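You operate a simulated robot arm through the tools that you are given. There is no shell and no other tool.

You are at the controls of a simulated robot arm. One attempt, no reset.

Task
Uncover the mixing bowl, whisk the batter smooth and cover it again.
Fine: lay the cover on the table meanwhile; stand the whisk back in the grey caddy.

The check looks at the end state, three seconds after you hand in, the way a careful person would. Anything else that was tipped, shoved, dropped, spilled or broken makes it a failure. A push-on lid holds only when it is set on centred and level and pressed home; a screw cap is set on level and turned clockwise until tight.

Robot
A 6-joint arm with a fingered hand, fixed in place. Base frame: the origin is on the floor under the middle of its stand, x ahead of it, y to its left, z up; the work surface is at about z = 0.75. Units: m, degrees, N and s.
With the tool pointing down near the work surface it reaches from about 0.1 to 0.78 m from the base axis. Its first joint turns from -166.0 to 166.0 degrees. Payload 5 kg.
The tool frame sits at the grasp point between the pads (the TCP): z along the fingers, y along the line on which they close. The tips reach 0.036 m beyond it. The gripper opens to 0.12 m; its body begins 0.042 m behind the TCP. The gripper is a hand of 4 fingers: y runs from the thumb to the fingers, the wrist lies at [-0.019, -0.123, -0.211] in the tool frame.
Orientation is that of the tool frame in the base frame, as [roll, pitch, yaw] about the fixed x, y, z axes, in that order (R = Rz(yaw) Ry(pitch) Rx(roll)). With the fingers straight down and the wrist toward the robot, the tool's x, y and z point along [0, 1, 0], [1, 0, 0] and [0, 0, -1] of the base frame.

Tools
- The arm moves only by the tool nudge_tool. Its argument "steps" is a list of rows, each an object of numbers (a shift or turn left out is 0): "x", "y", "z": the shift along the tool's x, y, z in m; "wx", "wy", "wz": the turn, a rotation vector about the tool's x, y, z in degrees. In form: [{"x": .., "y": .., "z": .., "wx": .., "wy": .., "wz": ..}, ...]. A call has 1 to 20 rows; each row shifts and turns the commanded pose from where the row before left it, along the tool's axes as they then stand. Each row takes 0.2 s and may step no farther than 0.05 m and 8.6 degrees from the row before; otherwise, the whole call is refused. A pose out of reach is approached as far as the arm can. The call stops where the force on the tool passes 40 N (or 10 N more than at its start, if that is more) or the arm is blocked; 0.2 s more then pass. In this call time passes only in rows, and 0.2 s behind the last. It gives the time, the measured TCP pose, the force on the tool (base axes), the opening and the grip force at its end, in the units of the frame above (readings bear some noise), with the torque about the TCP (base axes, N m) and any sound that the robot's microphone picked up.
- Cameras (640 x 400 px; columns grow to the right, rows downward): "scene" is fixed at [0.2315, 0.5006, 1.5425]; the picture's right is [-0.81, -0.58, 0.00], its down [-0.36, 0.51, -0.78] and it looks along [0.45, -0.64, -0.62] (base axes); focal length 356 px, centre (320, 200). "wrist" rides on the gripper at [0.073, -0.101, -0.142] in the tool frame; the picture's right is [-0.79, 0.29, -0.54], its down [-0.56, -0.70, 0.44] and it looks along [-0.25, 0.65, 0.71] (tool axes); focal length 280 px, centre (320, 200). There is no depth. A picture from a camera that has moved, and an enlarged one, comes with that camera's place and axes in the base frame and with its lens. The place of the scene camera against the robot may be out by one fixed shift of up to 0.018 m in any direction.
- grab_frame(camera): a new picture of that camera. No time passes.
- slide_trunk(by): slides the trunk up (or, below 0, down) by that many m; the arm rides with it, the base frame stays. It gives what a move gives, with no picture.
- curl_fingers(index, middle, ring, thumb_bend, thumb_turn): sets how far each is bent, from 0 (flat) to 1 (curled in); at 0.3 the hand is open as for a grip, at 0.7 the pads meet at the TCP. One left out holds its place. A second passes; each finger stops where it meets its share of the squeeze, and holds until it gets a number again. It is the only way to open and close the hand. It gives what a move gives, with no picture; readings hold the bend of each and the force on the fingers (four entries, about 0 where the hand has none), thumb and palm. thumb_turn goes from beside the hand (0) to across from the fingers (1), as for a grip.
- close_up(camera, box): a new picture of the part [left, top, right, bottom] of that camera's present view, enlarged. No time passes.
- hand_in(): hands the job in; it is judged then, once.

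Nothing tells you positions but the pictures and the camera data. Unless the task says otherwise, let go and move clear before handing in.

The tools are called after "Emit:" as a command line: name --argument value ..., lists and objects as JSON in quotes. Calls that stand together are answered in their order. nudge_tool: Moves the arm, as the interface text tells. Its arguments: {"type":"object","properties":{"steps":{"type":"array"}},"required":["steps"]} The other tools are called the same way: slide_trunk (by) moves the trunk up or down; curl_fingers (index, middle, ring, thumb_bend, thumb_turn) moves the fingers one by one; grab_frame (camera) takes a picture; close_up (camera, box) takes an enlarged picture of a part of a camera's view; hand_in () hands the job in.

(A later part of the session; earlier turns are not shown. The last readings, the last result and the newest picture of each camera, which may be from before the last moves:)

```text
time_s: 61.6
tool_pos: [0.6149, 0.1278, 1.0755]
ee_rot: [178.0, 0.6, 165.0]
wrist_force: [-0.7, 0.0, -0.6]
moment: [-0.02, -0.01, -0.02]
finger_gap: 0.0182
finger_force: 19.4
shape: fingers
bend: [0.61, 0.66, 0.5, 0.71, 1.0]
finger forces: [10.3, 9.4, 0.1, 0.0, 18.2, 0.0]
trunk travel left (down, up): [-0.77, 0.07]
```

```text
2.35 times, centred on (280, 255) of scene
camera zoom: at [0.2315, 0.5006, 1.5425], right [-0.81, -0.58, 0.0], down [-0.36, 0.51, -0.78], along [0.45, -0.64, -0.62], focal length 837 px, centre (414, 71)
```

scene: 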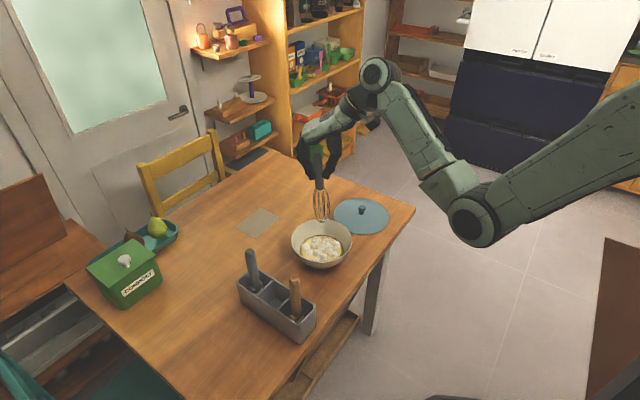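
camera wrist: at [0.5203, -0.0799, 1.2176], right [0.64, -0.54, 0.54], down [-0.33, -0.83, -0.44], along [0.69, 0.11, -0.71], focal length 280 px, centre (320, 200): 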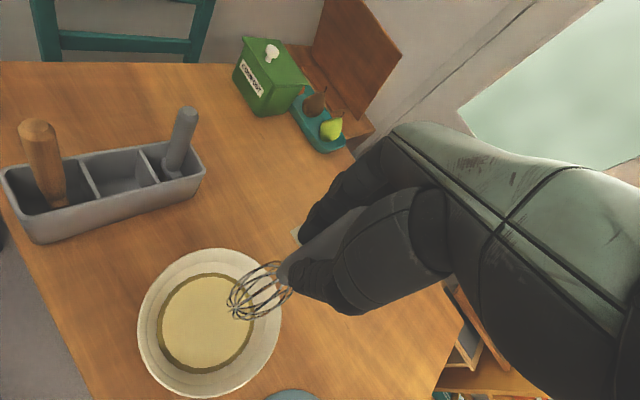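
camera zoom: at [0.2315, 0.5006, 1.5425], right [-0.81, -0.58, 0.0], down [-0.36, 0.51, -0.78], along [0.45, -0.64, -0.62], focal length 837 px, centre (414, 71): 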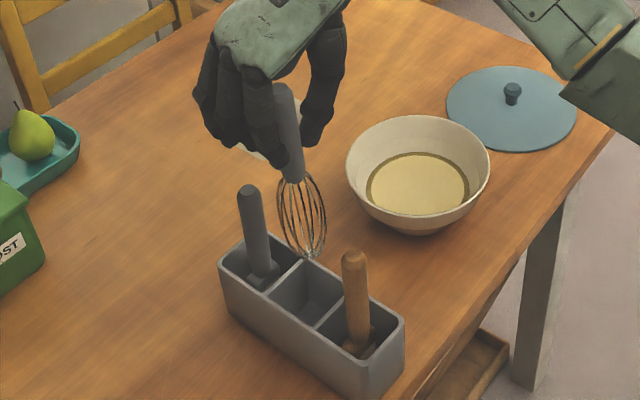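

The whisk is now nearly vertical and over the slot. I'll lower it partway into the compartment and check.

Emit:
nudge_tool --steps '[{"x": -0.0029, "y": 0.0008}, {"x": 0.0001, "y": -0.0005, "z": 0.015}, {"x": 0.0001, "y": -0.0005, "z": 0.015}, {"x": 0.0001, "y": -0.0005, "z": 0.015}, {"x": 0.0001, "y": -0.0004, "z": 0.01}]'

Emit:
close_up --camera "wrist" --box '[110, 200, 340, 380]'

Emit:
close_up --camera "scene" --box '[230, 190, 330, 340]'

```text
time_s: 62.8
tool_pos: [0.6162, 0.1284, 1.0207]
ee_rot: [178.0, 0.6, 165.0]
wrist_force: [-0.2, 0.6, -0.5]
moment: [-0.02, -0.01, -0.01]
finger_gap: 0.0183
finger_force: 19.4
shape: fingers
bend: [0.61, 0.66, 0.5, 0.71, 1.0]
finger forces: [10.4, 9.3, 0.0, 0.0, 18.3, 0.0]
trunk travel left (down, up): [-0.77, 0.07]
```

```text
2.22 times, centred on (225, 290) of wrist
camera zoom: at [0.5179, 0.0437, 1.1592], right [0.83, 0.06, 0.56], down [0.37, -0.81, -0.46], along [0.43, 0.59, -0.69], focal length 623 px, centre (531, 0)
```

zoom: 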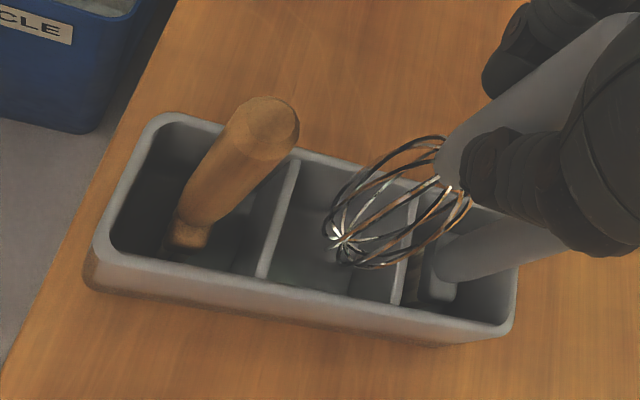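

```text
2.67 times, centred on (280, 265) of scene
camera zoom: at [0.2315, 0.5006, 1.5425], right [-0.81, -0.58, 0.0], down [-0.36, 0.51, -0.78], along [0.45, -0.64, -0.62], focal length 949 px, centre (427, 27)
```

zoom: 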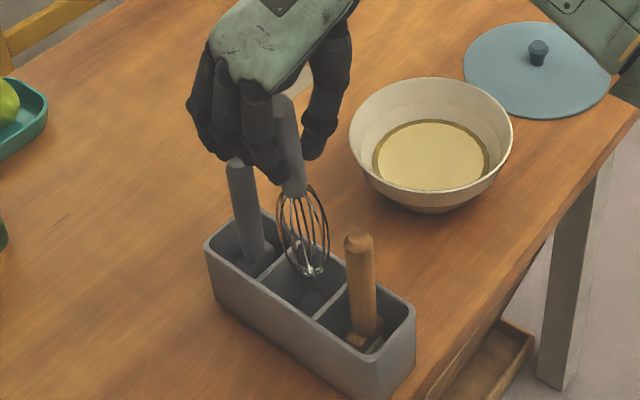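

The tip is entering the middle of the slot. I'll continue down.

Emit:
nudge_tool --steps '[{"x": 0.0001, "y": -0.0005, "z": 0.015}, {"x": 0.0001, "y": -0.0005, "z": 0.015}, {"x": 0.0001, "y": -0.0004, "z": 0.012}, {"x": 0.0001, "y": -0.0003, "z": 0.01}]'

Emit:
close_up --camera "wrist" --box '[110, 180, 380, 380]'

Emit:
close_up --camera "scene" --box '[230, 190, 330, 340]'

```text
time_s: 63.8
tool_pos: [0.6194, 0.1268, 0.969]
ee_rot: [178.0, 0.5, 164.9]
wrist_force: [0.2, 1.1, -1.1]
moment: [0.04, 0.03, 0.01]
finger_gap: 0.0181
finger_force: 19.4
shape: fingers
bend: [0.61, 0.66, 0.5, 0.71, 1.0]
finger forces: [10.4, 9.4, 0.0, 0.0, 18.3, 0.1]
trunk travel left (down, up): [-0.77, 0.07]
```

```text
2.00 times, centred on (245, 280) of wrist
camera zoom: at [0.5192, 0.0436, 1.1066], right [0.83, 0.06, 0.56], down [0.37, -0.81, -0.46], along [0.43, 0.59, -0.69], focal length 561 px, centre (470, 40)
```

zoom: 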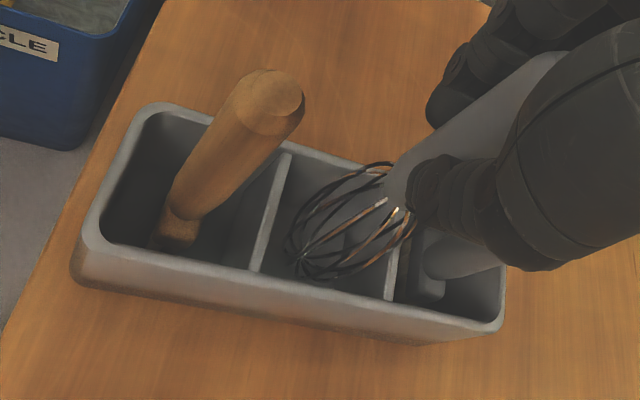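

```text
2.67 times, centred on (280, 265) of scene
camera zoom: at [0.2315, 0.5006, 1.5425], right [-0.81, -0.58, 0.0], down [-0.36, 0.51, -0.78], along [0.45, -0.64, -0.62], focal length 949 px, centre (427, 27)
```

zoom: 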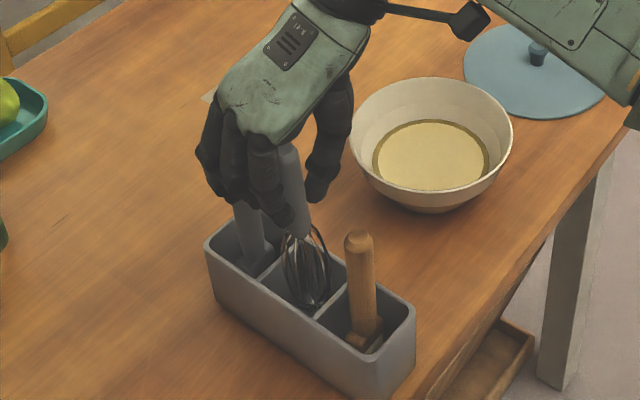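

The whisk is sliding in without resistance. The last centimetres go in small steps until it touches the floor of the slot.

Emit:
nudge_tool --steps '[{"y": -0.0002, "z": 0.005}, {"y": -0.0002, "z": 0.004}, {"y": -0.0001, "z": 0.003}]'

Emit:
nudge_tool --steps '[{"y": -0.0001, "z": 0.002}, {"y": -0.0001, "z": 0.002}]'

Emit:
nudge_tool --steps '[{"z": 0.002}, {"z": 0.002}]'

```text
time_s: 64.6
tool_pos: [0.6173, 0.1273, 0.9572]
ee_rot: [178.0, 0.5, 164.8]
wrist_force: [-0.2, -0.3, -0.2]
moment: [0.03, 0.0, 0.0]
finger_gap: 0.0186
finger_force: 19.2
shape: fingers
bend: [0.61, 0.66, 0.5, 0.71, 1.0]
finger forces: [10.4, 9.5, 0.1, 0.1, 18.3, 0.1]
trunk travel left (down, up): [-0.77, 0.07]
```

```text
time_s: 65.2
tool_pos: [0.6176, 0.1285, 0.9535]
ee_rot: [178.1, 0.4, 164.9]
wrist_force: [-0.1, -1.2, -0.2]
moment: [-0.03, -0.02, -0.04]
finger_gap: 0.0183
finger_force: 19.2
shape: fingers
bend: [0.61, 0.66, 0.5, 0.71, 1.0]
finger forces: [10.5, 9.6, 0.0, 0.0, 18.4, 0.1]
trunk travel left (down, up): [-0.77, 0.07]
```

```text
time_s: 65.8
tool_pos: [0.6169, 0.1285, 0.9479]
ee_rot: [178.0, 0.5, 164.9]
wrist_force: [-0.3, 0.5, -1.1]
moment: [-0.01, -0.02, -0.05]
finger_gap: 0.018
finger_force: 18.9
shape: fingers
bend: [0.61, 0.66, 0.5, 0.71, 1.0]
finger forces: [10.3, 9.5, 0.0, 0.0, 18.3, 0.0]
trunk travel left (down, up): [-0.77, 0.07]
```

Emit:
nudge_tool --steps '[{"z": 0.001}, {"z": 0.001}]'

Emit:
nudge_tool --steps '[{"z": 0.001}, {"z": 0.001}]'

Emit:
nudge_tool --steps '[{"z": 0.001}, {"z": 0.001}]'

Emit:
close_up --camera "scene" --box '[230, 200, 320, 310]'

```text
time_s: 66.4
tool_pos: [0.617, 0.1301, 0.9469]
ee_rot: [178.0, 0.6, 165.0]
wrist_force: [-0.8, 0.0, -0.4]
moment: [-0.01, 0.02, 0.0]
finger_gap: 0.0184
finger_force: 18.5
shape: fingers
bend: [0.61, 0.66, 0.5, 0.71, 1.0]
finger forces: [10.4, 9.5, 0.1, 0.0, 18.3, 0.1]
trunk travel left (down, up): [-0.77, 0.07]
```

```text
time_s: 67.0
tool_pos: [0.6163, 0.129, 0.9455]
ee_rot: [178.0, 0.6, 164.8]
wrist_force: [0.5, -0.2, 5.1]
moment: [0.03, -0.01, 0.0]
finger_gap: 0.0182
finger_force: 20.1
shape: fingers
bend: [0.61, 0.66, 0.5, 0.71, 1.0]
finger forces: [10.6, 9.8, 0.1, 0.1, 19.4, 0.1]
trunk travel left (down, up): [-0.77, 0.07]
```

```text
time_s: 67.6
tool_pos: [0.6171, 0.129, 0.9459]
ee_rot: [177.9, 0.6, 164.9]
wrist_force: [-0.3, -1.1, 9.5]
moment: [0.08, 0.05, 0.03]
finger_gap: 0.018
finger_force: 20.8
shape: fingers
bend: [0.61, 0.66, 0.5, 0.71, 1.0]
finger forces: [10.9, 10.1, 0.0, 0.0, 20.8, 0.0]
trunk travel left (down, up): [-0.77, 0.07]
```

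```text
3.64 times, centred on (275, 255) of scene
camera zoom: at [0.2315, 0.5006, 1.5425], right [-0.81, -0.58, 0.0], down [-0.36, 0.51, -0.78], along [0.45, -0.64, -0.62], focal length 1294 px, centre (484, 0)
```

zoom: 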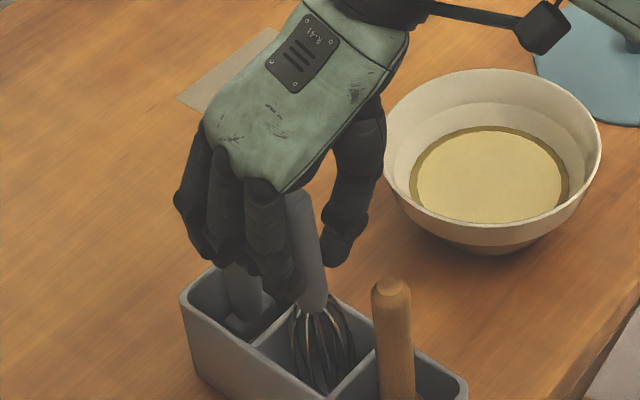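

The whisk stands on the slot floor. I'll back off the pressure and open the fingers gently.

Emit:
nudge_tool --steps '[{"z": -0.001}, {"z": -0.001}]'

Emit:
curl_fingers --index 0.55 --middle 0.59 --thumb_bend 0.64

Emit:
close_up --camera "scene" --box '[230, 200, 320, 310]'

Emit:
close_up --camera "wrist" --box '[110, 180, 380, 380]'

```text
time_s: 68.2
tool_pos: [0.6177, 0.1294, 0.945]
ee_rot: [178.0, 0.5, 164.9]
wrist_force: [0.2, -0.3, 5.1]
moment: [0.05, -0.02, -0.03]
finger_gap: 0.0181
finger_force: 20.4
shape: fingers
bend: [0.61, 0.66, 0.5, 0.71, 1.0]
finger forces: [10.8, 9.9, 0.0, 0.0, 20.0, 0.1]
trunk travel left (down, up): [-0.77, 0.07]
```

```text
time_s: 69.2
tool_pos: [0.6176, 0.1292, 0.9459]
ee_rot: [178.0, 0.5, 164.9]
wrist_force: [0.8, 0.3, -0.3]
moment: [-0.01, -0.01, 0.01]
finger_gap: 0.0354
finger_force: 0.1
shape: fingers
bend: [0.55, 0.59, 0.5, 0.64, 1.0]
finger forces: [0.0, 0.0, 0.1, 0.0, 0.0, 0.0]
trunk travel left (down, up): [-0.77, 0.07]
```

```text
3.64 times, centred on (275, 255) of scene
camera zoom: at [0.2315, 0.5006, 1.5425], right [-0.81, -0.58, 0.0], down [-0.36, 0.51, -0.78], along [0.45, -0.64, -0.62], focal length 1294 px, centre (484, 0)
```

zoom: 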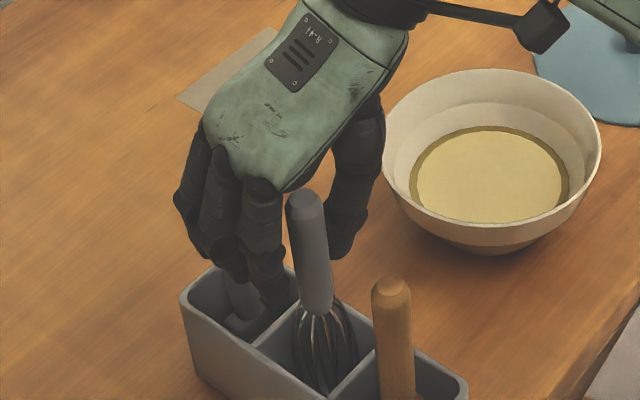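

```text
2.00 times, centred on (245, 280) of wrist
camera zoom: at [0.5182, 0.0448, 1.084], right [0.83, 0.06, 0.56], down [0.37, -0.81, -0.46], along [0.43, 0.59, -0.69], focal length 561 px, centre (470, 40)
```

zoom: 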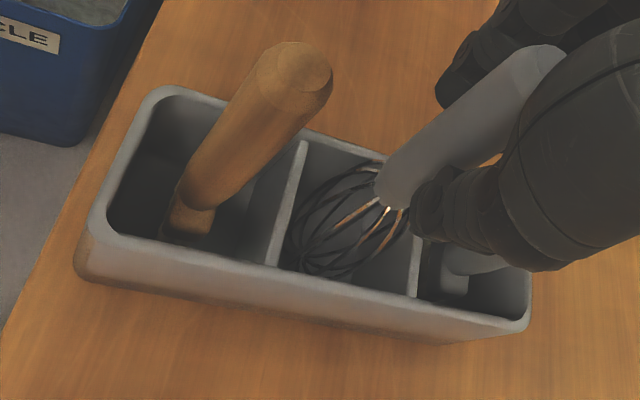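

The whisk stands on its own in the slot. I'll open fully and check that nothing touches before rising.

Emit:
curl_fingers --index 0.3 --middle 0.3 --ring 0.3 --thumb_bend 0.3

Emit:
close_up --camera "scene" --box '[220, 190, 330, 330]'

Emit:
close_up --camera "wrist" --box '[110, 180, 380, 380]'

```text
time_s: 70.2
tool_pos: [0.616, 0.1279, 0.9463]
ee_rot: [178.0, 0.5, 165.0]
wrist_force: [-0.6, -0.3, 0.1]
moment: [-0.01, -0.01, -0.01]
finger_gap: 0.1233
finger_force: 0.1
shape: fingers
bend: [0.3, 0.3, 0.3, 0.3, 0.98]
finger forces: [0.1, 0.1, 0.0, 0.0, 0.1, 0.0]
trunk travel left (down, up): [-0.77, 0.07]
```

```text
2.86 times, centred on (275, 260) of scene
camera zoom: at [0.2315, 0.5006, 1.5425], right [-0.81, -0.58, 0.0], down [-0.36, 0.51, -0.78], along [0.45, -0.64, -0.62], focal length 1017 px, centre (449, 29)
```

zoom: 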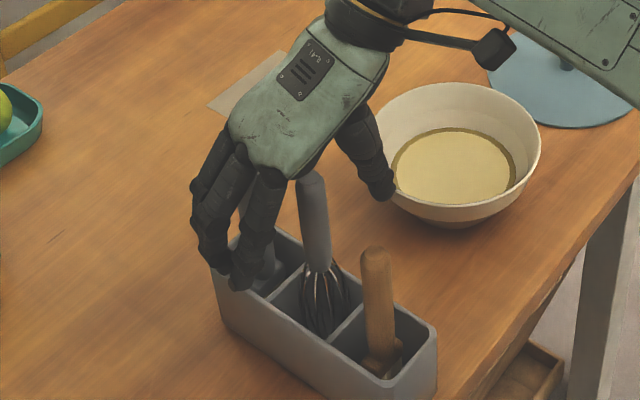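

```text
2.00 times, centred on (245, 280) of wrist
camera zoom: at [0.5182, 0.0448, 1.0841], right [0.83, 0.06, 0.56], down [0.37, -0.81, -0.46], along [0.43, 0.59, -0.69], focal length 561 px, centre (470, 40)
```

zoom: 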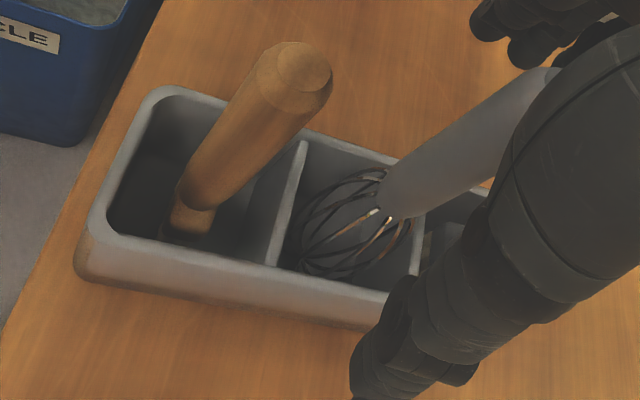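

Emit:
nudge_tool --steps '[{"x": -0.0001, "y": 0.0004, "z": -0.01}, {"x": -0.0001, "y": 0.0005, "z": -0.015}, {"x": -0.0002, "y": 0.0007, "z": -0.02}, {"x": -0.0002, "y": 0.0007, "z": -0.02}, {"x": -0.0002, "y": 0.0007, "z": -0.02}, {"x": -0.0002, "y": 0.0007, "z": -0.02}, {"x": -0.0001, "y": 0.0004, "z": -0.012}, {"wx": 2.0, "wy": 0.5}]'

Emit:
close_up --camera "scene" --box '[210, 170, 340, 340]'

Emit:
close_up --camera "wrist" --box '[110, 180, 380, 380]'

```text
time_s: 72.0
tool_pos: [0.6169, 0.1289, 1.0626]
ee_rot: [-179.9, -0.1, 165.0]
wrist_force: [-0.1, -0.2, -1.0]
moment: [0.0, -0.01, 0.01]
finger_gap: 0.1233
finger_force: 0.1
shape: fingers
bend: [0.3, 0.3, 0.3, 0.3, 0.98]
finger forces: [0.0, 0.1, 0.0, 0.0, 0.0, 0.1]
trunk travel left (down, up): [-0.77, 0.07]
```

```text
2.35 times, centred on (275, 255) of scene
camera zoom: at [0.2315, 0.5006, 1.5425], right [-0.81, -0.58, 0.0], down [-0.36, 0.51, -0.78], along [0.45, -0.64, -0.62], focal length 837 px, centre (426, 71)
```

zoom: 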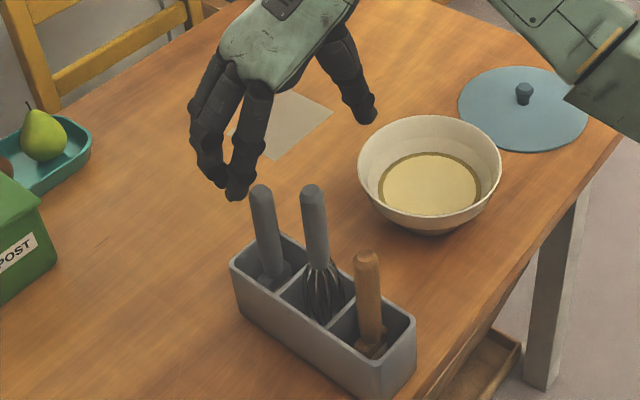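

```text
2.00 times, centred on (245, 280) of wrist
camera zoom: at [0.5221, 0.0503, 1.2055], right [0.84, 0.07, 0.54], down [0.36, -0.82, -0.44], along [0.41, 0.56, -0.71], focal length 561 px, centre (470, 40)
```

zoom: 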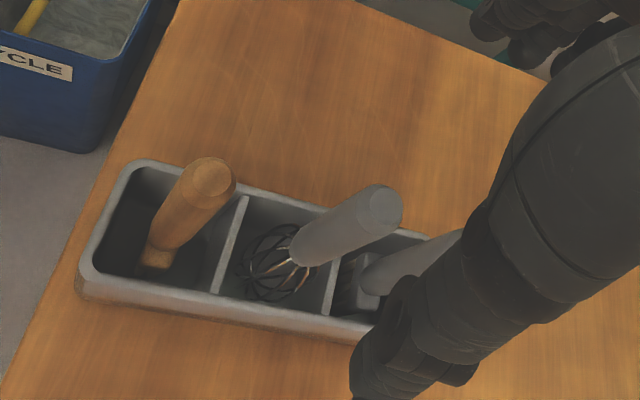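

The whisk stands upright in the middle slot and the caddy hasn't moved. I'll turn the hand back to yaw 90 and return above the lid.

Emit:
nudge_tool --steps '[{"wz": 7.5}, {"wz": 7.5}, {"wz": 7.5}, {"wz": 7.5}, {"wz": 7.5}, {"wz": 7.5}, {"wz": 7.5}, {"wz": 7.5}, {"wz": 7.5}, {"wz": 7.5}]'

Emit:
nudge_tool --steps '[{"x": -0.03, "y": 0.0015}, {"x": -0.045, "y": 0.002}, {"x": -0.045, "y": 0.002}, {"x": -0.045, "y": 0.002}, {"x": -0.045, "y": 0.002}, {"x": -0.045, "y": 0.002}, {"x": -0.045, "y": 0.002}, {"x": -0.045, "y": 0.002}, {"x": -0.045, "y": 0.002}, {"x": -0.04, "y": 0.0015}, {"x": -0.0235, "y": 0.0}]'

Emit:
grab_frame --camera "wrist"

Emit:
grab_frame --camera "scene"

```text
time_s: 74.2
tool_pos: [0.6172, 0.1277, 1.0617]
ee_rot: [-180.0, 0.0, 89.8]
wrist_force: [0.3, -0.3, 0.3]
moment: [-0.01, 0.02, 0.01]
finger_gap: 0.1233
finger_force: 0.0
shape: fingers
bend: [0.3, 0.3, 0.3, 0.3, 0.98]
finger forces: [0.0, 0.0, 0.0, 0.1, 0.0, 0.0]
trunk travel left (down, up): [-0.77, 0.07]
```

```text
time_s: 76.6
tool_pos: [0.6345, -0.3256, 1.0612]
ee_rot: [180.0, 0.0, 89.8]
wrist_force: [0.3, 0.6, 0.3]
moment: [-0.05, 0.02, 0.02]
finger_gap: 0.123
finger_force: 0.0
shape: fingers
bend: [0.3, 0.3, 0.3, 0.3, 0.98]
finger forces: [0.0, 0.0, 0.0, 0.0, 0.1, 0.0]
trunk travel left (down, up): [-0.77, 0.07]
```

```text
taken
camera wrist: at [0.5339, -0.2537, 1.2041], right [0.29, -0.79, 0.54], down [-0.7, -0.56, -0.44], along [0.65, -0.25, -0.71], focal length 280 px, centre (320, 200)
```

wrist: 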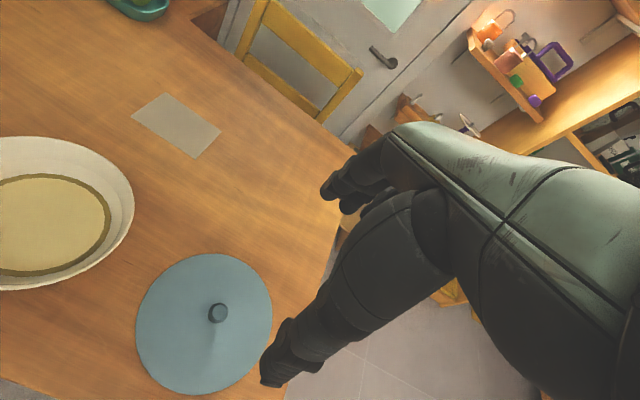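

```text
taken
```

scene: 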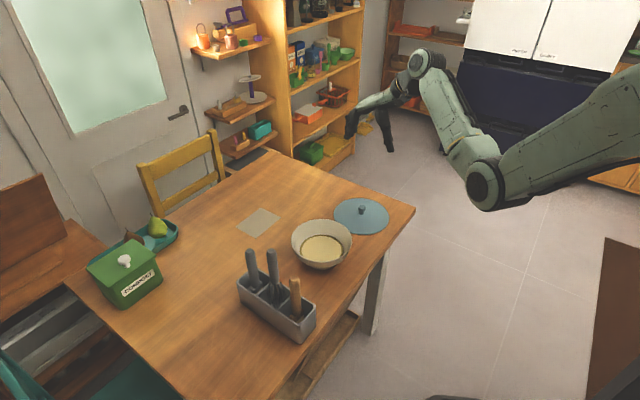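

Emit:
close_up --camera "wrist" --box '[130, 240, 290, 400]'

```text
2.50 times, centred on (210, 320) of wrist
camera zoom: at [0.5339, -0.2537, 1.2041], right [0.29, -0.79, 0.54], down [-0.7, -0.56, -0.44], along [0.65, -0.25, -0.71], focal length 701 px, centre (595, -100)
```

zoom: 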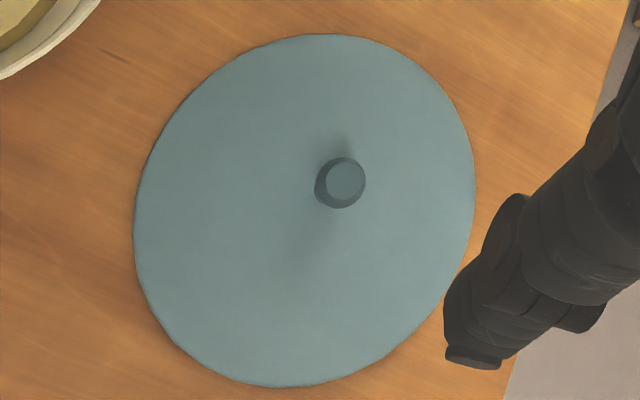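

The knob is about 3–4 mm further in +x than the grasp axis. I'll correct and descend to the same relative height I used for the first alignment check.

Emit:
nudge_tool --steps '[{"x": -0.001, "y": 0.0035}, {"z": 0.03}, {"z": 0.04}, {"z": 0.04}, {"z": 0.04}, {"z": 0.03}, {"z": 0.013}, {"z": 0}]'

Emit:
grab_frame --camera "wrist"

Emit:
close_up --camera "wrist" --box '[220, 220, 340, 340]'

```text
time_s: 78.4
tool_pos: [0.639, -0.3245, 0.8675]
ee_rot: [-180.0, 0.1, 89.9]
wrist_force: [0.1, 0.1, -0.3]
moment: [-0.02, 0.02, 0.0]
finger_gap: 0.1232
finger_force: 0.1
shape: fingers
bend: [0.3, 0.3, 0.3, 0.3, 0.98]
finger forces: [0.0, 0.0, 0.0, 0.1, 0.0, 0.0]
trunk travel left (down, up): [-0.77, 0.07]
```

```text
taken
camera wrist: at [0.5377, -0.2519, 1.01], right [0.29, -0.79, 0.54], down [-0.7, -0.56, -0.44], along [0.65, -0.25, -0.71], focal length 280 px, centre (320, 200)
```

wrist: 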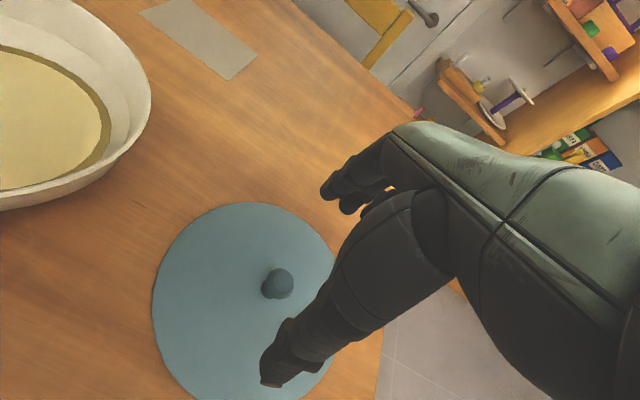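

```text
3.33 times, centred on (280, 280) of wrist
camera zoom: at [0.5377, -0.2519, 1.01], right [0.29, -0.79, 0.54], down [-0.7, -0.56, -0.44], along [0.65, -0.25, -0.71], focal length 935 px, centre (453, -67)
```

zoom: 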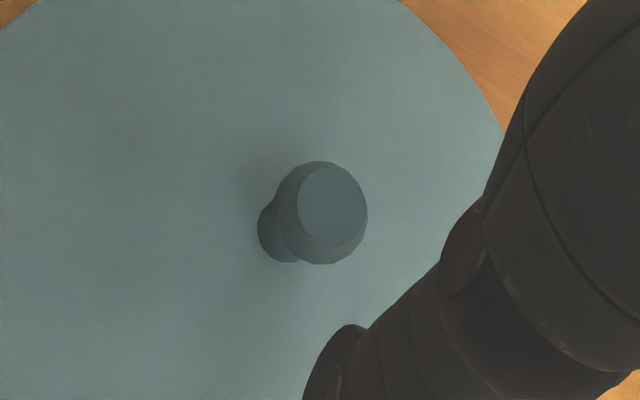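

The knob is about 5 mm toward -y from the grasp axis. I'll correct sideways, descend around it and pre-close before the final few millimetres.

Emit:
nudge_tool --steps '[{"x": -0.006}, {"z": 0.02}, {"z": 0.02}, {"z": 0.016}, {"z": 0}]'

Emit:
close_up --camera "wrist" --box '[240, 180, 400, 340]'

Emit:
close_up --camera "scene" --box '[310, 150, 410, 240]'

```text
time_s: 79.6
tool_pos: [0.636, -0.3297, 0.8136]
ee_rot: [-179.9, 0.1, 89.9]
wrist_force: [-0.4, -0.8, -0.4]
moment: [0.01, 0.01, 0.0]
finger_gap: 0.1235
finger_force: 0.1
shape: fingers
bend: [0.3, 0.3, 0.3, 0.3, 0.98]
finger forces: [0.0, 0.0, 0.0, 0.0, 0.0, 0.0]
trunk travel left (down, up): [-0.77, 0.07]
```

```text
2.50 times, centred on (320, 260) of wrist
camera zoom: at [0.536, -0.2576, 0.9559], right [0.29, -0.79, 0.54], down [-0.7, -0.56, -0.44], along [0.65, -0.25, -0.71], focal length 701 px, centre (320, 50)
```

zoom: 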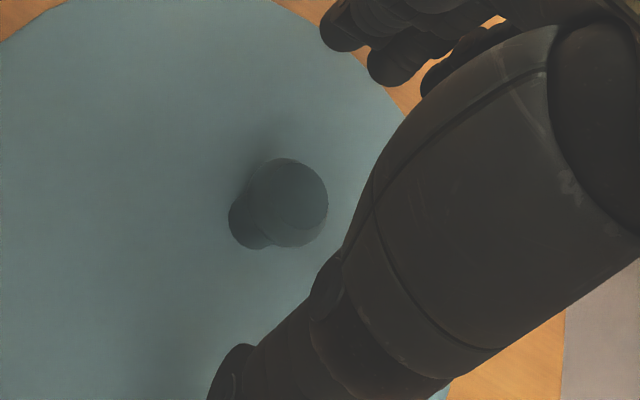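

```text
4.44 times, centred on (360, 195) of scene
camera zoom: at [0.2315, 0.5006, 1.5425], right [-0.81, -0.58, 0.0], down [-0.36, 0.51, -0.78], along [0.45, -0.64, -0.62], focal length 1582 px, centre (142, 222)
```

zoom: 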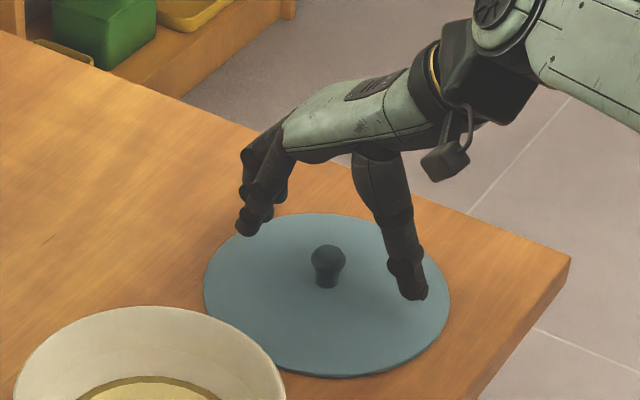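

The lid is exactly where I left it. I'll fine-adjust 2.5 mm and then pre-close.

Emit:
nudge_tool --steps '[{"x": 0.0025}, {"z": 0.001}]'

Emit:
curl_fingers --index 0.57 --middle 0.57 --ring 0.57 --thumb_bend 0.57 --thumb_turn 1.0

Emit:
close_up --camera "wrist" --box '[260, 180, 380, 340]'

Emit:
close_up --camera "scene" --box '[335, 165, 385, 215]'

```text
time_s: 80.2
tool_pos: [0.6386, -0.3285, 0.8124]
ee_rot: [-180.0, 0.1, 89.9]
wrist_force: [0.6, -0.2, -0.6]
moment: [0.04, 0.01, -0.03]
finger_gap: 0.1233
finger_force: 0.1
shape: fingers
bend: [0.3, 0.3, 0.3, 0.3, 0.98]
finger forces: [0.0, 0.0, 0.1, 0.0, 0.0, 0.0]
trunk travel left (down, up): [-0.77, 0.07]
```

```text
time_s: 81.2
tool_pos: [0.6386, -0.3281, 0.8124]
ee_rot: [180.0, -0.1, 90.0]
wrist_force: [0.7, 0.3, -0.5]
moment: [0.0, 0.02, 0.01]
finger_gap: 0.0469
finger_force: 0.0
shape: fingers
bend: [0.56, 0.56, 0.56, 0.56, 1.0]
finger forces: [0.1, 0.0, 0.1, 0.1, 0.0, 0.1]
trunk travel left (down, up): [-0.77, 0.07]
```

```text
2.50 times, centred on (320, 260) of wrist
camera zoom: at [0.5371, -0.2562, 0.9548], right [0.29, -0.79, 0.54], down [-0.7, -0.56, -0.44], along [0.65, -0.25, -0.71], focal length 701 px, centre (320, 50)
```

zoom: 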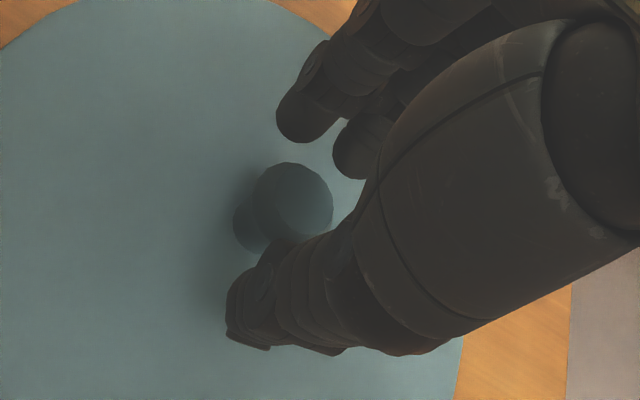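

```text
8.00 times, centred on (360, 190) of scene
camera zoom: at [0.2315, 0.5006, 1.5425], right [-0.81, -0.58, 0.0], down [-0.36, 0.51, -0.78], along [0.45, -0.64, -0.62], focal length 2847 px, centre (0, 280)
```

zoom: 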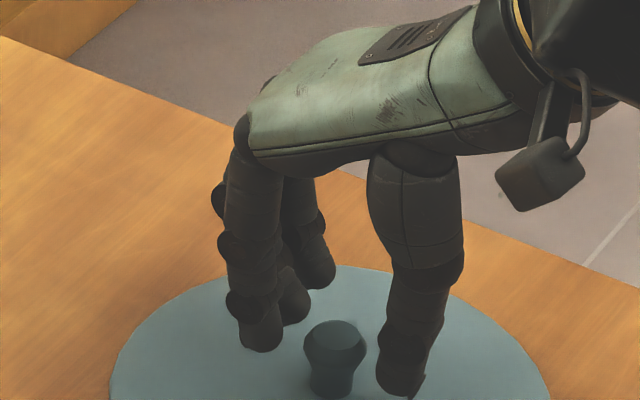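

Comparing with the first grasp, the hand should shift about 3.5 mm in +y and come down about 8 mm to reproduce the same tripod. I'll do that and squeeze.

Emit:
nudge_tool --steps '[{"x": 0.0035}, {"z": 0.004}, {"z": 0.0035}]'

Emit:
close_up --camera "wrist" --box '[260, 180, 380, 340]'

Emit:
close_up --camera "scene" --box '[335, 165, 385, 215]'

```text
time_s: 82.0
tool_pos: [0.6376, -0.3265, 0.8056]
ee_rot: [-180.0, -0.1, 89.9]
wrist_force: [-0.4, 0.4, -0.1]
moment: [-0.02, -0.02, 0.01]
finger_gap: 0.0467
finger_force: 0.1
shape: fingers
bend: [0.56, 0.56, 0.56, 0.56, 1.0]
finger forces: [0.0, 0.0, 0.1, 0.0, 0.0, 0.1]
trunk travel left (down, up): [-0.77, 0.07]
```

```text
2.50 times, centred on (320, 260) of wrist
camera zoom: at [0.538, -0.2537, 0.9479], right [0.29, -0.79, 0.54], down [-0.7, -0.56, -0.44], along [0.65, -0.25, -0.71], focal length 701 px, centre (320, 50)
```

zoom: 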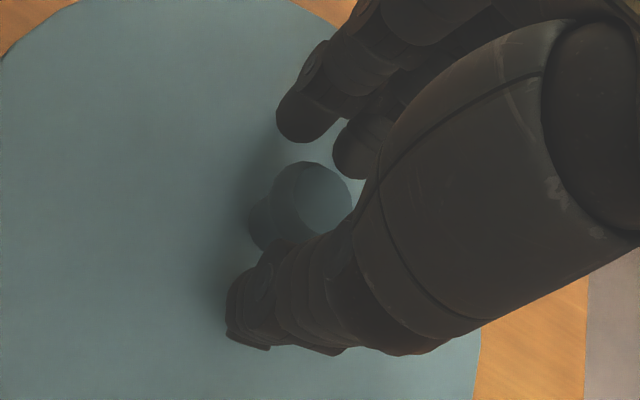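

```text
8.00 times, centred on (360, 190) of scene
camera zoom: at [0.2315, 0.5006, 1.5425], right [-0.81, -0.58, 0.0], down [-0.36, 0.51, -0.78], along [0.45, -0.64, -0.62], focal length 2847 px, centre (0, 280)
```

zoom: 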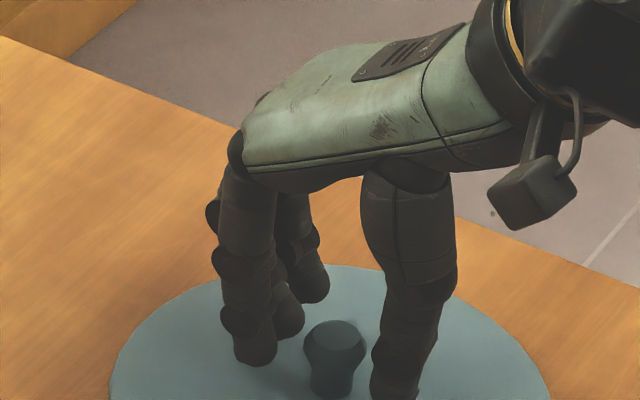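

Emit:
curl_fingers --index 0.75 --middle 0.75 --ring 0.6 --thumb_bend 0.75

Emit:
close_up --camera "wrist" --box '[260, 180, 380, 340]'

Emit:
close_up --camera "scene" --box '[335, 165, 385, 215]'

```text
time_s: 83.0
tool_pos: [0.6386, -0.327, 0.8056]
ee_rot: [179.9, 0.0, 89.9]
wrist_force: [0.4, -0.9, -0.1]
moment: [0.0, -0.01, 0.01]
finger_gap: 0.0177
finger_force: 14.5
shape: fingers
bend: [0.64, 0.71, 0.6, 0.67, 1.0]
finger forces: [7.7, 7.4, 0.0, 0.0, 14.0, 0.0]
trunk travel left (down, up): [-0.77, 0.07]
```

```text
2.50 times, centred on (320, 260) of wrist
camera zoom: at [0.5379, -0.2536, 0.9478], right [0.29, -0.79, 0.54], down [-0.7, -0.56, -0.44], along [0.65, -0.25, -0.71], focal length 701 px, centre (320, 50)
```

zoom: 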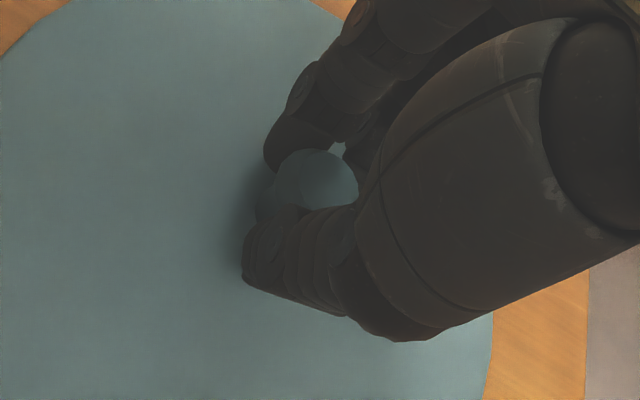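

```text
8.00 times, centred on (360, 190) of scene
camera zoom: at [0.2315, 0.5006, 1.5425], right [-0.81, -0.58, 0.0], down [-0.36, 0.51, -0.78], along [0.45, -0.64, -0.62], focal length 2847 px, centre (0, 280)
```

zoom: 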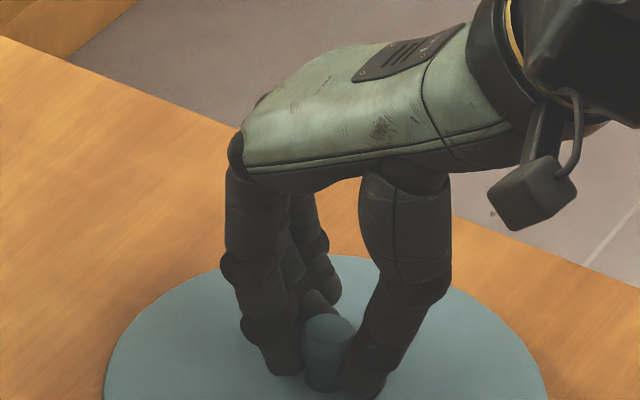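

The grip is solid at about 14.5 N. I'll lift gently and check that the lid stays level and how it is centred in the hand.

Emit:
nudge_tool --steps '[{"z": -0.005}, {"z": -0.01}, {"z": -0.015}, {"z": -0.02}, {"z": -0.02}, {"z": -0.02}, {"z": -0.02}, {"z": -0.015}, {"z": -0.01}, {"z": 0}]'

Emit:
grab_frame --camera "wrist"

Emit:
close_up --camera "scene" --box '[270, 110, 430, 290]'

```text
time_s: 85.2
tool_pos: [0.6383, -0.3262, 0.9397]
ee_rot: [-180.0, -0.1, 89.9]
wrist_force: [0.1, 0.7, -1.1]
moment: [-0.01, 0.01, 0.01]
finger_gap: 0.0175
finger_force: 15.0
shape: fingers
bend: [0.71, 0.71, 0.6, 0.67, 1.0]
finger forces: [7.7, 8.3, 0.0, 0.0, 13.7, 0.1]
trunk travel left (down, up): [-0.77, 0.07]
```

```text
taken
camera wrist: at [0.5375, -0.2539, 1.0818], right [0.29, -0.79, 0.54], down [-0.7, -0.56, -0.44], along [0.65, -0.25, -0.71], focal length 280 px, centre (320, 200)
```

wrist: 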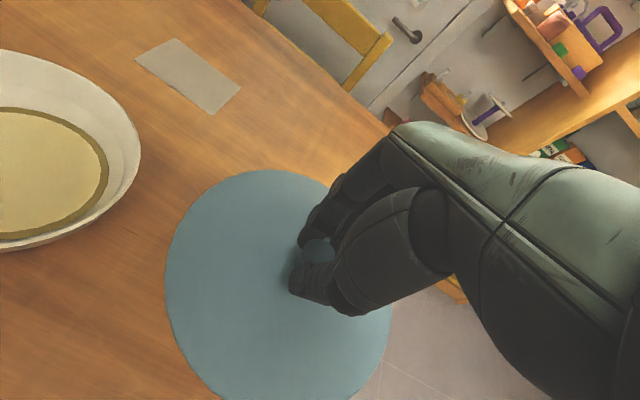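

```text
2.22 times, centred on (350, 200) of scene
camera zoom: at [0.2315, 0.5006, 1.5425], right [-0.81, -0.58, 0.0], down [-0.36, 0.51, -0.78], along [0.45, -0.64, -0.62], focal length 791 px, centre (253, 200)
```

zoom: 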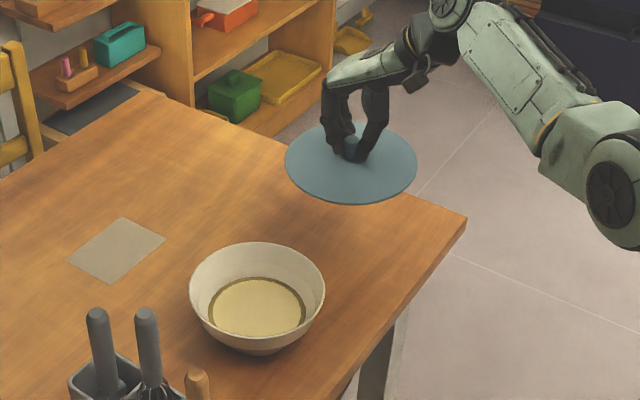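

Emit:
close_up --camera "wrist" --box '[150, 150, 410, 400]'

Emit:
close_up --camera "scene" --box '[325, 150, 395, 220]'

```text
1.60 times, centred on (280, 275) of wrist
camera zoom: at [0.5375, -0.2539, 1.0818], right [0.29, -0.79, 0.54], down [-0.7, -0.56, -0.44], along [0.65, -0.25, -0.71], focal length 449 px, centre (384, 80)
```

zoom: 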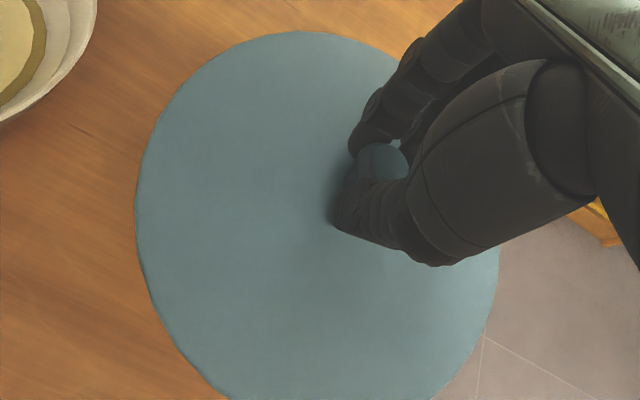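

```text
5.71 times, centred on (360, 185) of scene
camera zoom: at [0.2315, 0.5006, 1.5425], right [-0.81, -0.58, 0.0], down [-0.36, 0.51, -0.78], along [0.45, -0.64, -0.62], focal length 2034 px, centre (91, 286)
```

zoom: 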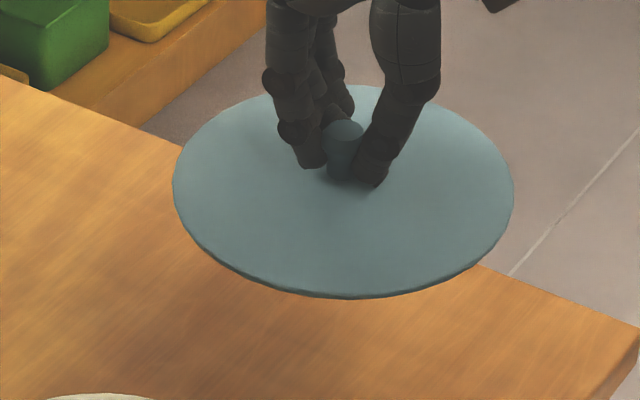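

Emit:
close_up --camera "scene" --box '[328, 155, 392, 205]'

```text
8.00 times, centred on (360, 180) of scene
camera zoom: at [0.2315, 0.5006, 1.5425], right [-0.81, -0.58, 0.0], down [-0.36, 0.51, -0.78], along [0.45, -0.64, -0.62], focal length 2847 px, centre (0, 360)
```

zoom: 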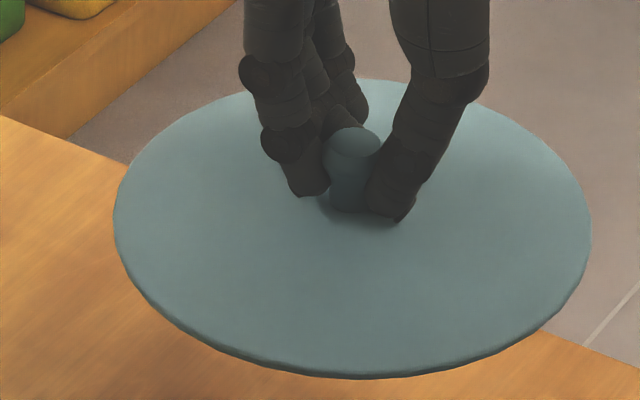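

The lid appears tilted about 2.5°, with the edge nearest the scene camera low. I'll level it with a small hand rotation and re-measure.

Emit:
nudge_tool --steps '[{"wx": 0.7, "wy": 1.0}, {"wx": 0.7, "wy": 1.0}, {"z": 0}]'

Emit:
close_up --camera "scene" --box '[328, 155, 392, 205]'

Emit:
close_up --camera "wrist" --box '[150, 150, 410, 400]'

```text
time_s: 86.0
tool_pos: [0.6385, -0.3273, 0.9383]
ee_rot: [-178.6, -2.0, 89.7]
wrist_force: [-0.5, 0.9, -0.9]
moment: [-0.01, -0.01, -0.02]
finger_gap: 0.0173
finger_force: 15.5
shape: fingers
bend: [0.71, 0.71, 0.6, 0.67, 1.0]
finger forces: [7.7, 8.7, 0.0, 0.1, 13.8, 0.0]
trunk travel left (down, up): [-0.77, 0.07]
```

```text
8.00 times, centred on (360, 180) of scene
camera zoom: at [0.2315, 0.5006, 1.5425], right [-0.81, -0.58, 0.0], down [-0.36, 0.51, -0.78], along [0.45, -0.64, -0.62], focal length 2847 px, centre (0, 360)
```

zoom: 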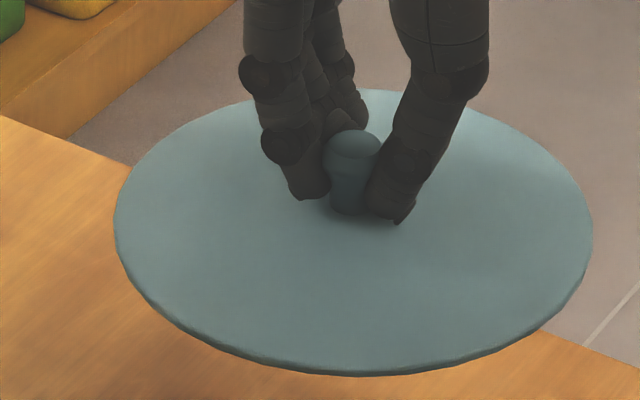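

```text
1.60 times, centred on (280, 275) of wrist
camera zoom: at [0.541, -0.2593, 1.086], right [0.3, -0.81, 0.51], down [-0.71, -0.54, -0.45], along [0.63, -0.23, -0.74], focal length 449 px, centre (384, 80)
```

zoom: 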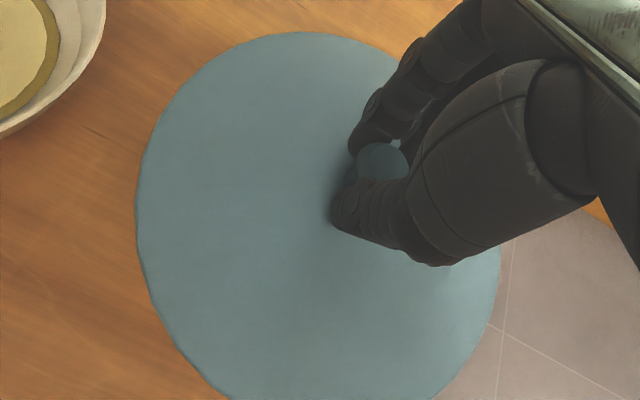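

Emit:
close_up --camera "scene" --box '[326, 160, 362, 205]'

Emit:
close_up --camera "scene" --box '[362, 160, 398, 205]'

```text
8.89 times, centred on (344, 182) of scene
camera zoom: at [0.2315, 0.5006, 1.5425], right [-0.81, -0.58, 0.0], down [-0.36, 0.51, -0.78], along [0.45, -0.64, -0.62], focal length 3163 px, centre (107, 356)
```

zoom: 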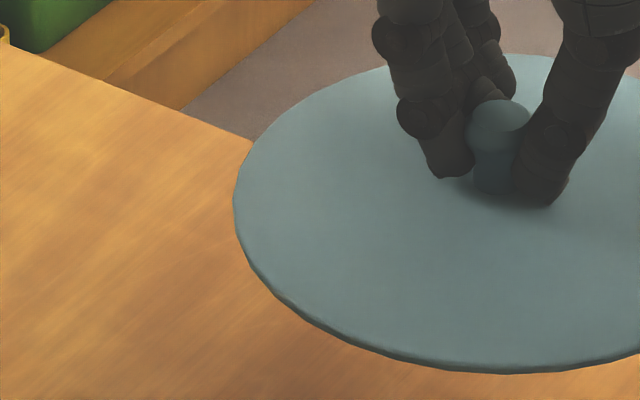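

```text
8.89 times, centred on (380, 182) of scene
camera zoom: at [0.2315, 0.5006, 1.5425], right [-0.81, -0.58, 0.0], down [-0.36, 0.51, -0.78], along [0.45, -0.64, -0.62], focal length 3163 px, centre (-213, 356)
```

zoom: 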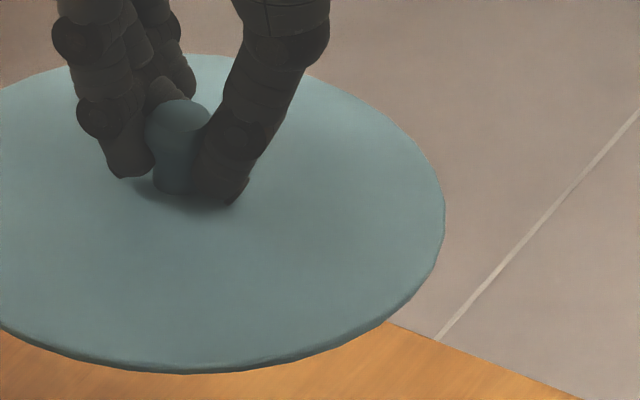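

The residual tilt is now about 1°. I'll add a small further correction and carry the lid back over the bowl, keeping a constant height.

Emit:
nudge_tool --steps '[{"wx": 0.4, "wy": 0.6}, {"x": 0.008, "y": -0.001, "z": 0.0004}, {"x": 0.018, "y": -0.001, "z": 0.0008}, {"x": 0.025, "y": -0.001, "z": 0.0012}, {"x": 0.025, "z": 0.0012}, {"x": 0.025, "z": 0.0012}, {"x": 0.025, "z": 0.0012}, {"x": 0.025, "z": 0.0012}, {"x": 0.025, "z": 0.0012}, {"x": 0.025, "z": 0.0012}, {"x": 0.018, "z": 0.0008}, {"x": 0.01, "z": 0.0005}, {"x": 0.005, "z": 0.0002}, {"z": 0}, {"z": 0}]'

Emit:
grab_frame --camera "wrist"

Emit:
close_up --camera "scene" --box '[250, 150, 400, 290]'

Emit:
close_up --camera "scene" --box '[280, 205, 365, 280]'

```text
time_s: 89.2
tool_pos: [0.6359, -0.0928, 0.9395]
ee_rot: [-178.2, -2.6, 89.8]
wrist_force: [0.7, -0.1, -1.2]
moment: [0.01, 0.04, 0.02]
finger_gap: 0.0162
finger_force: 14.8
shape: fingers
bend: [0.71, 0.72, 0.6, 0.68, 1.0]
finger forces: [7.3, 9.1, 0.2, 0.0, 13.4, 0.0]
trunk travel left (down, up): [-0.77, 0.07]
```

```text
taken
camera wrist: at [0.5388, -0.0265, 1.0881], right [0.3, -0.81, 0.5], down [-0.72, -0.54, -0.45], along [0.63, -0.22, -0.75], focal length 280 px, centre (320, 200)
```

wrist: 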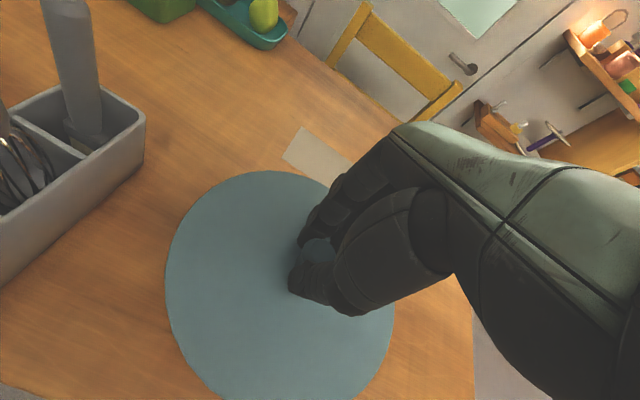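

```text
2.86 times, centred on (325, 220) of scene
camera zoom: at [0.2315, 0.5006, 1.5425], right [-0.81, -0.58, 0.0], down [-0.36, 0.51, -0.78], along [0.45, -0.64, -0.62], focal length 1017 px, centre (306, 143)
```

zoom: 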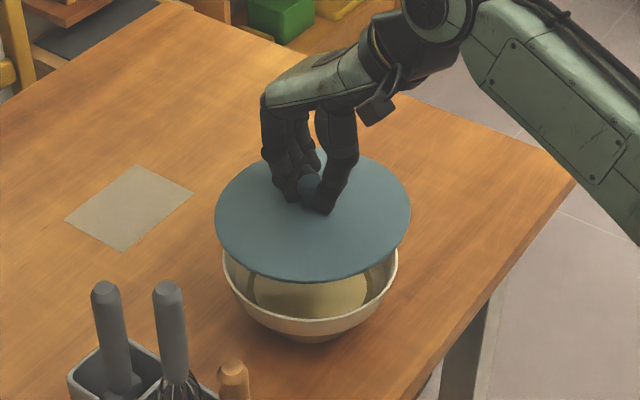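

```text
5.33 times, centred on (322, 242) of scene
camera zoom: at [0.2315, 0.5006, 1.5425], right [-0.81, -0.58, 0.0], down [-0.36, 0.51, -0.78], along [0.45, -0.64, -0.62], focal length 1898 px, centre (307, -27)
```

zoom: 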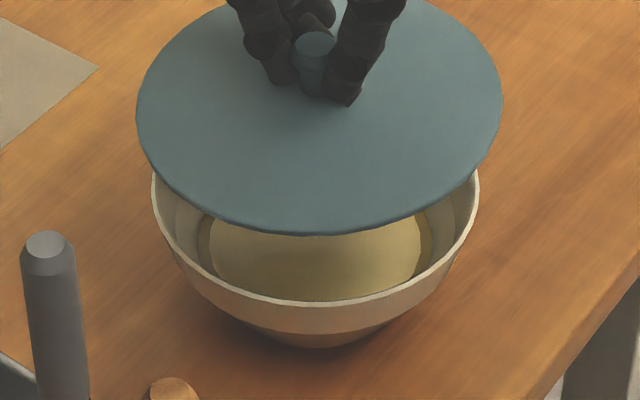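

The lid is over the bowl, centred within about a millimetre compared with the first lift. I'll check its levelness more closely before lowering.

Emit:
close_up --camera "scene" --box '[295, 190, 325, 255]'

Emit:
close_up --camera "scene" --box '[325, 190, 355, 255]'

```text
6.15 times, centred on (310, 222) of scene
camera zoom: at [0.2315, 0.5006, 1.5425], right [-0.81, -0.58, 0.0], down [-0.36, 0.51, -0.78], along [0.45, -0.64, -0.62], focal length 2190 px, centre (382, 62)
```

zoom: 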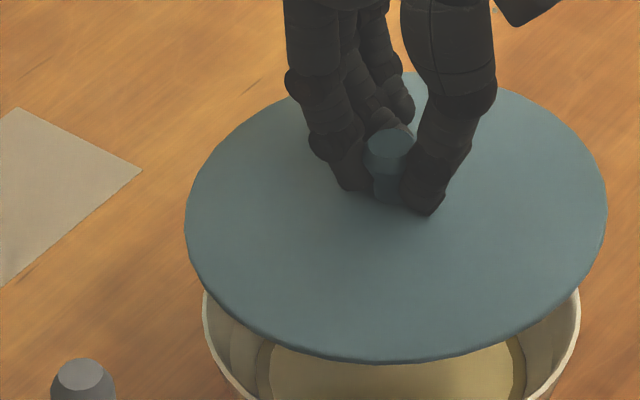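

```text
6.15 times, centred on (340, 222) of scene
camera zoom: at [0.2315, 0.5006, 1.5425], right [-0.81, -0.58, 0.0], down [-0.36, 0.51, -0.78], along [0.45, -0.64, -0.62], focal length 2190 px, centre (197, 62)
```

zoom: 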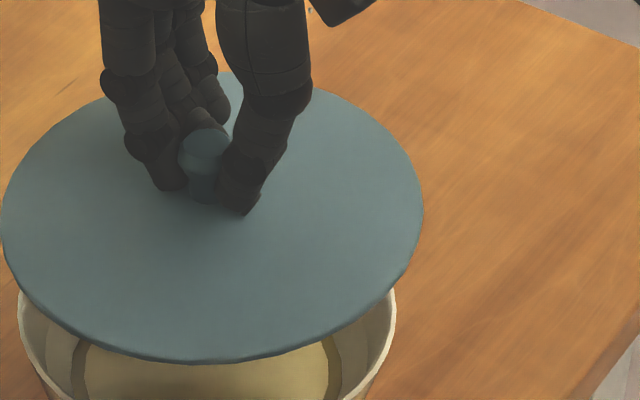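

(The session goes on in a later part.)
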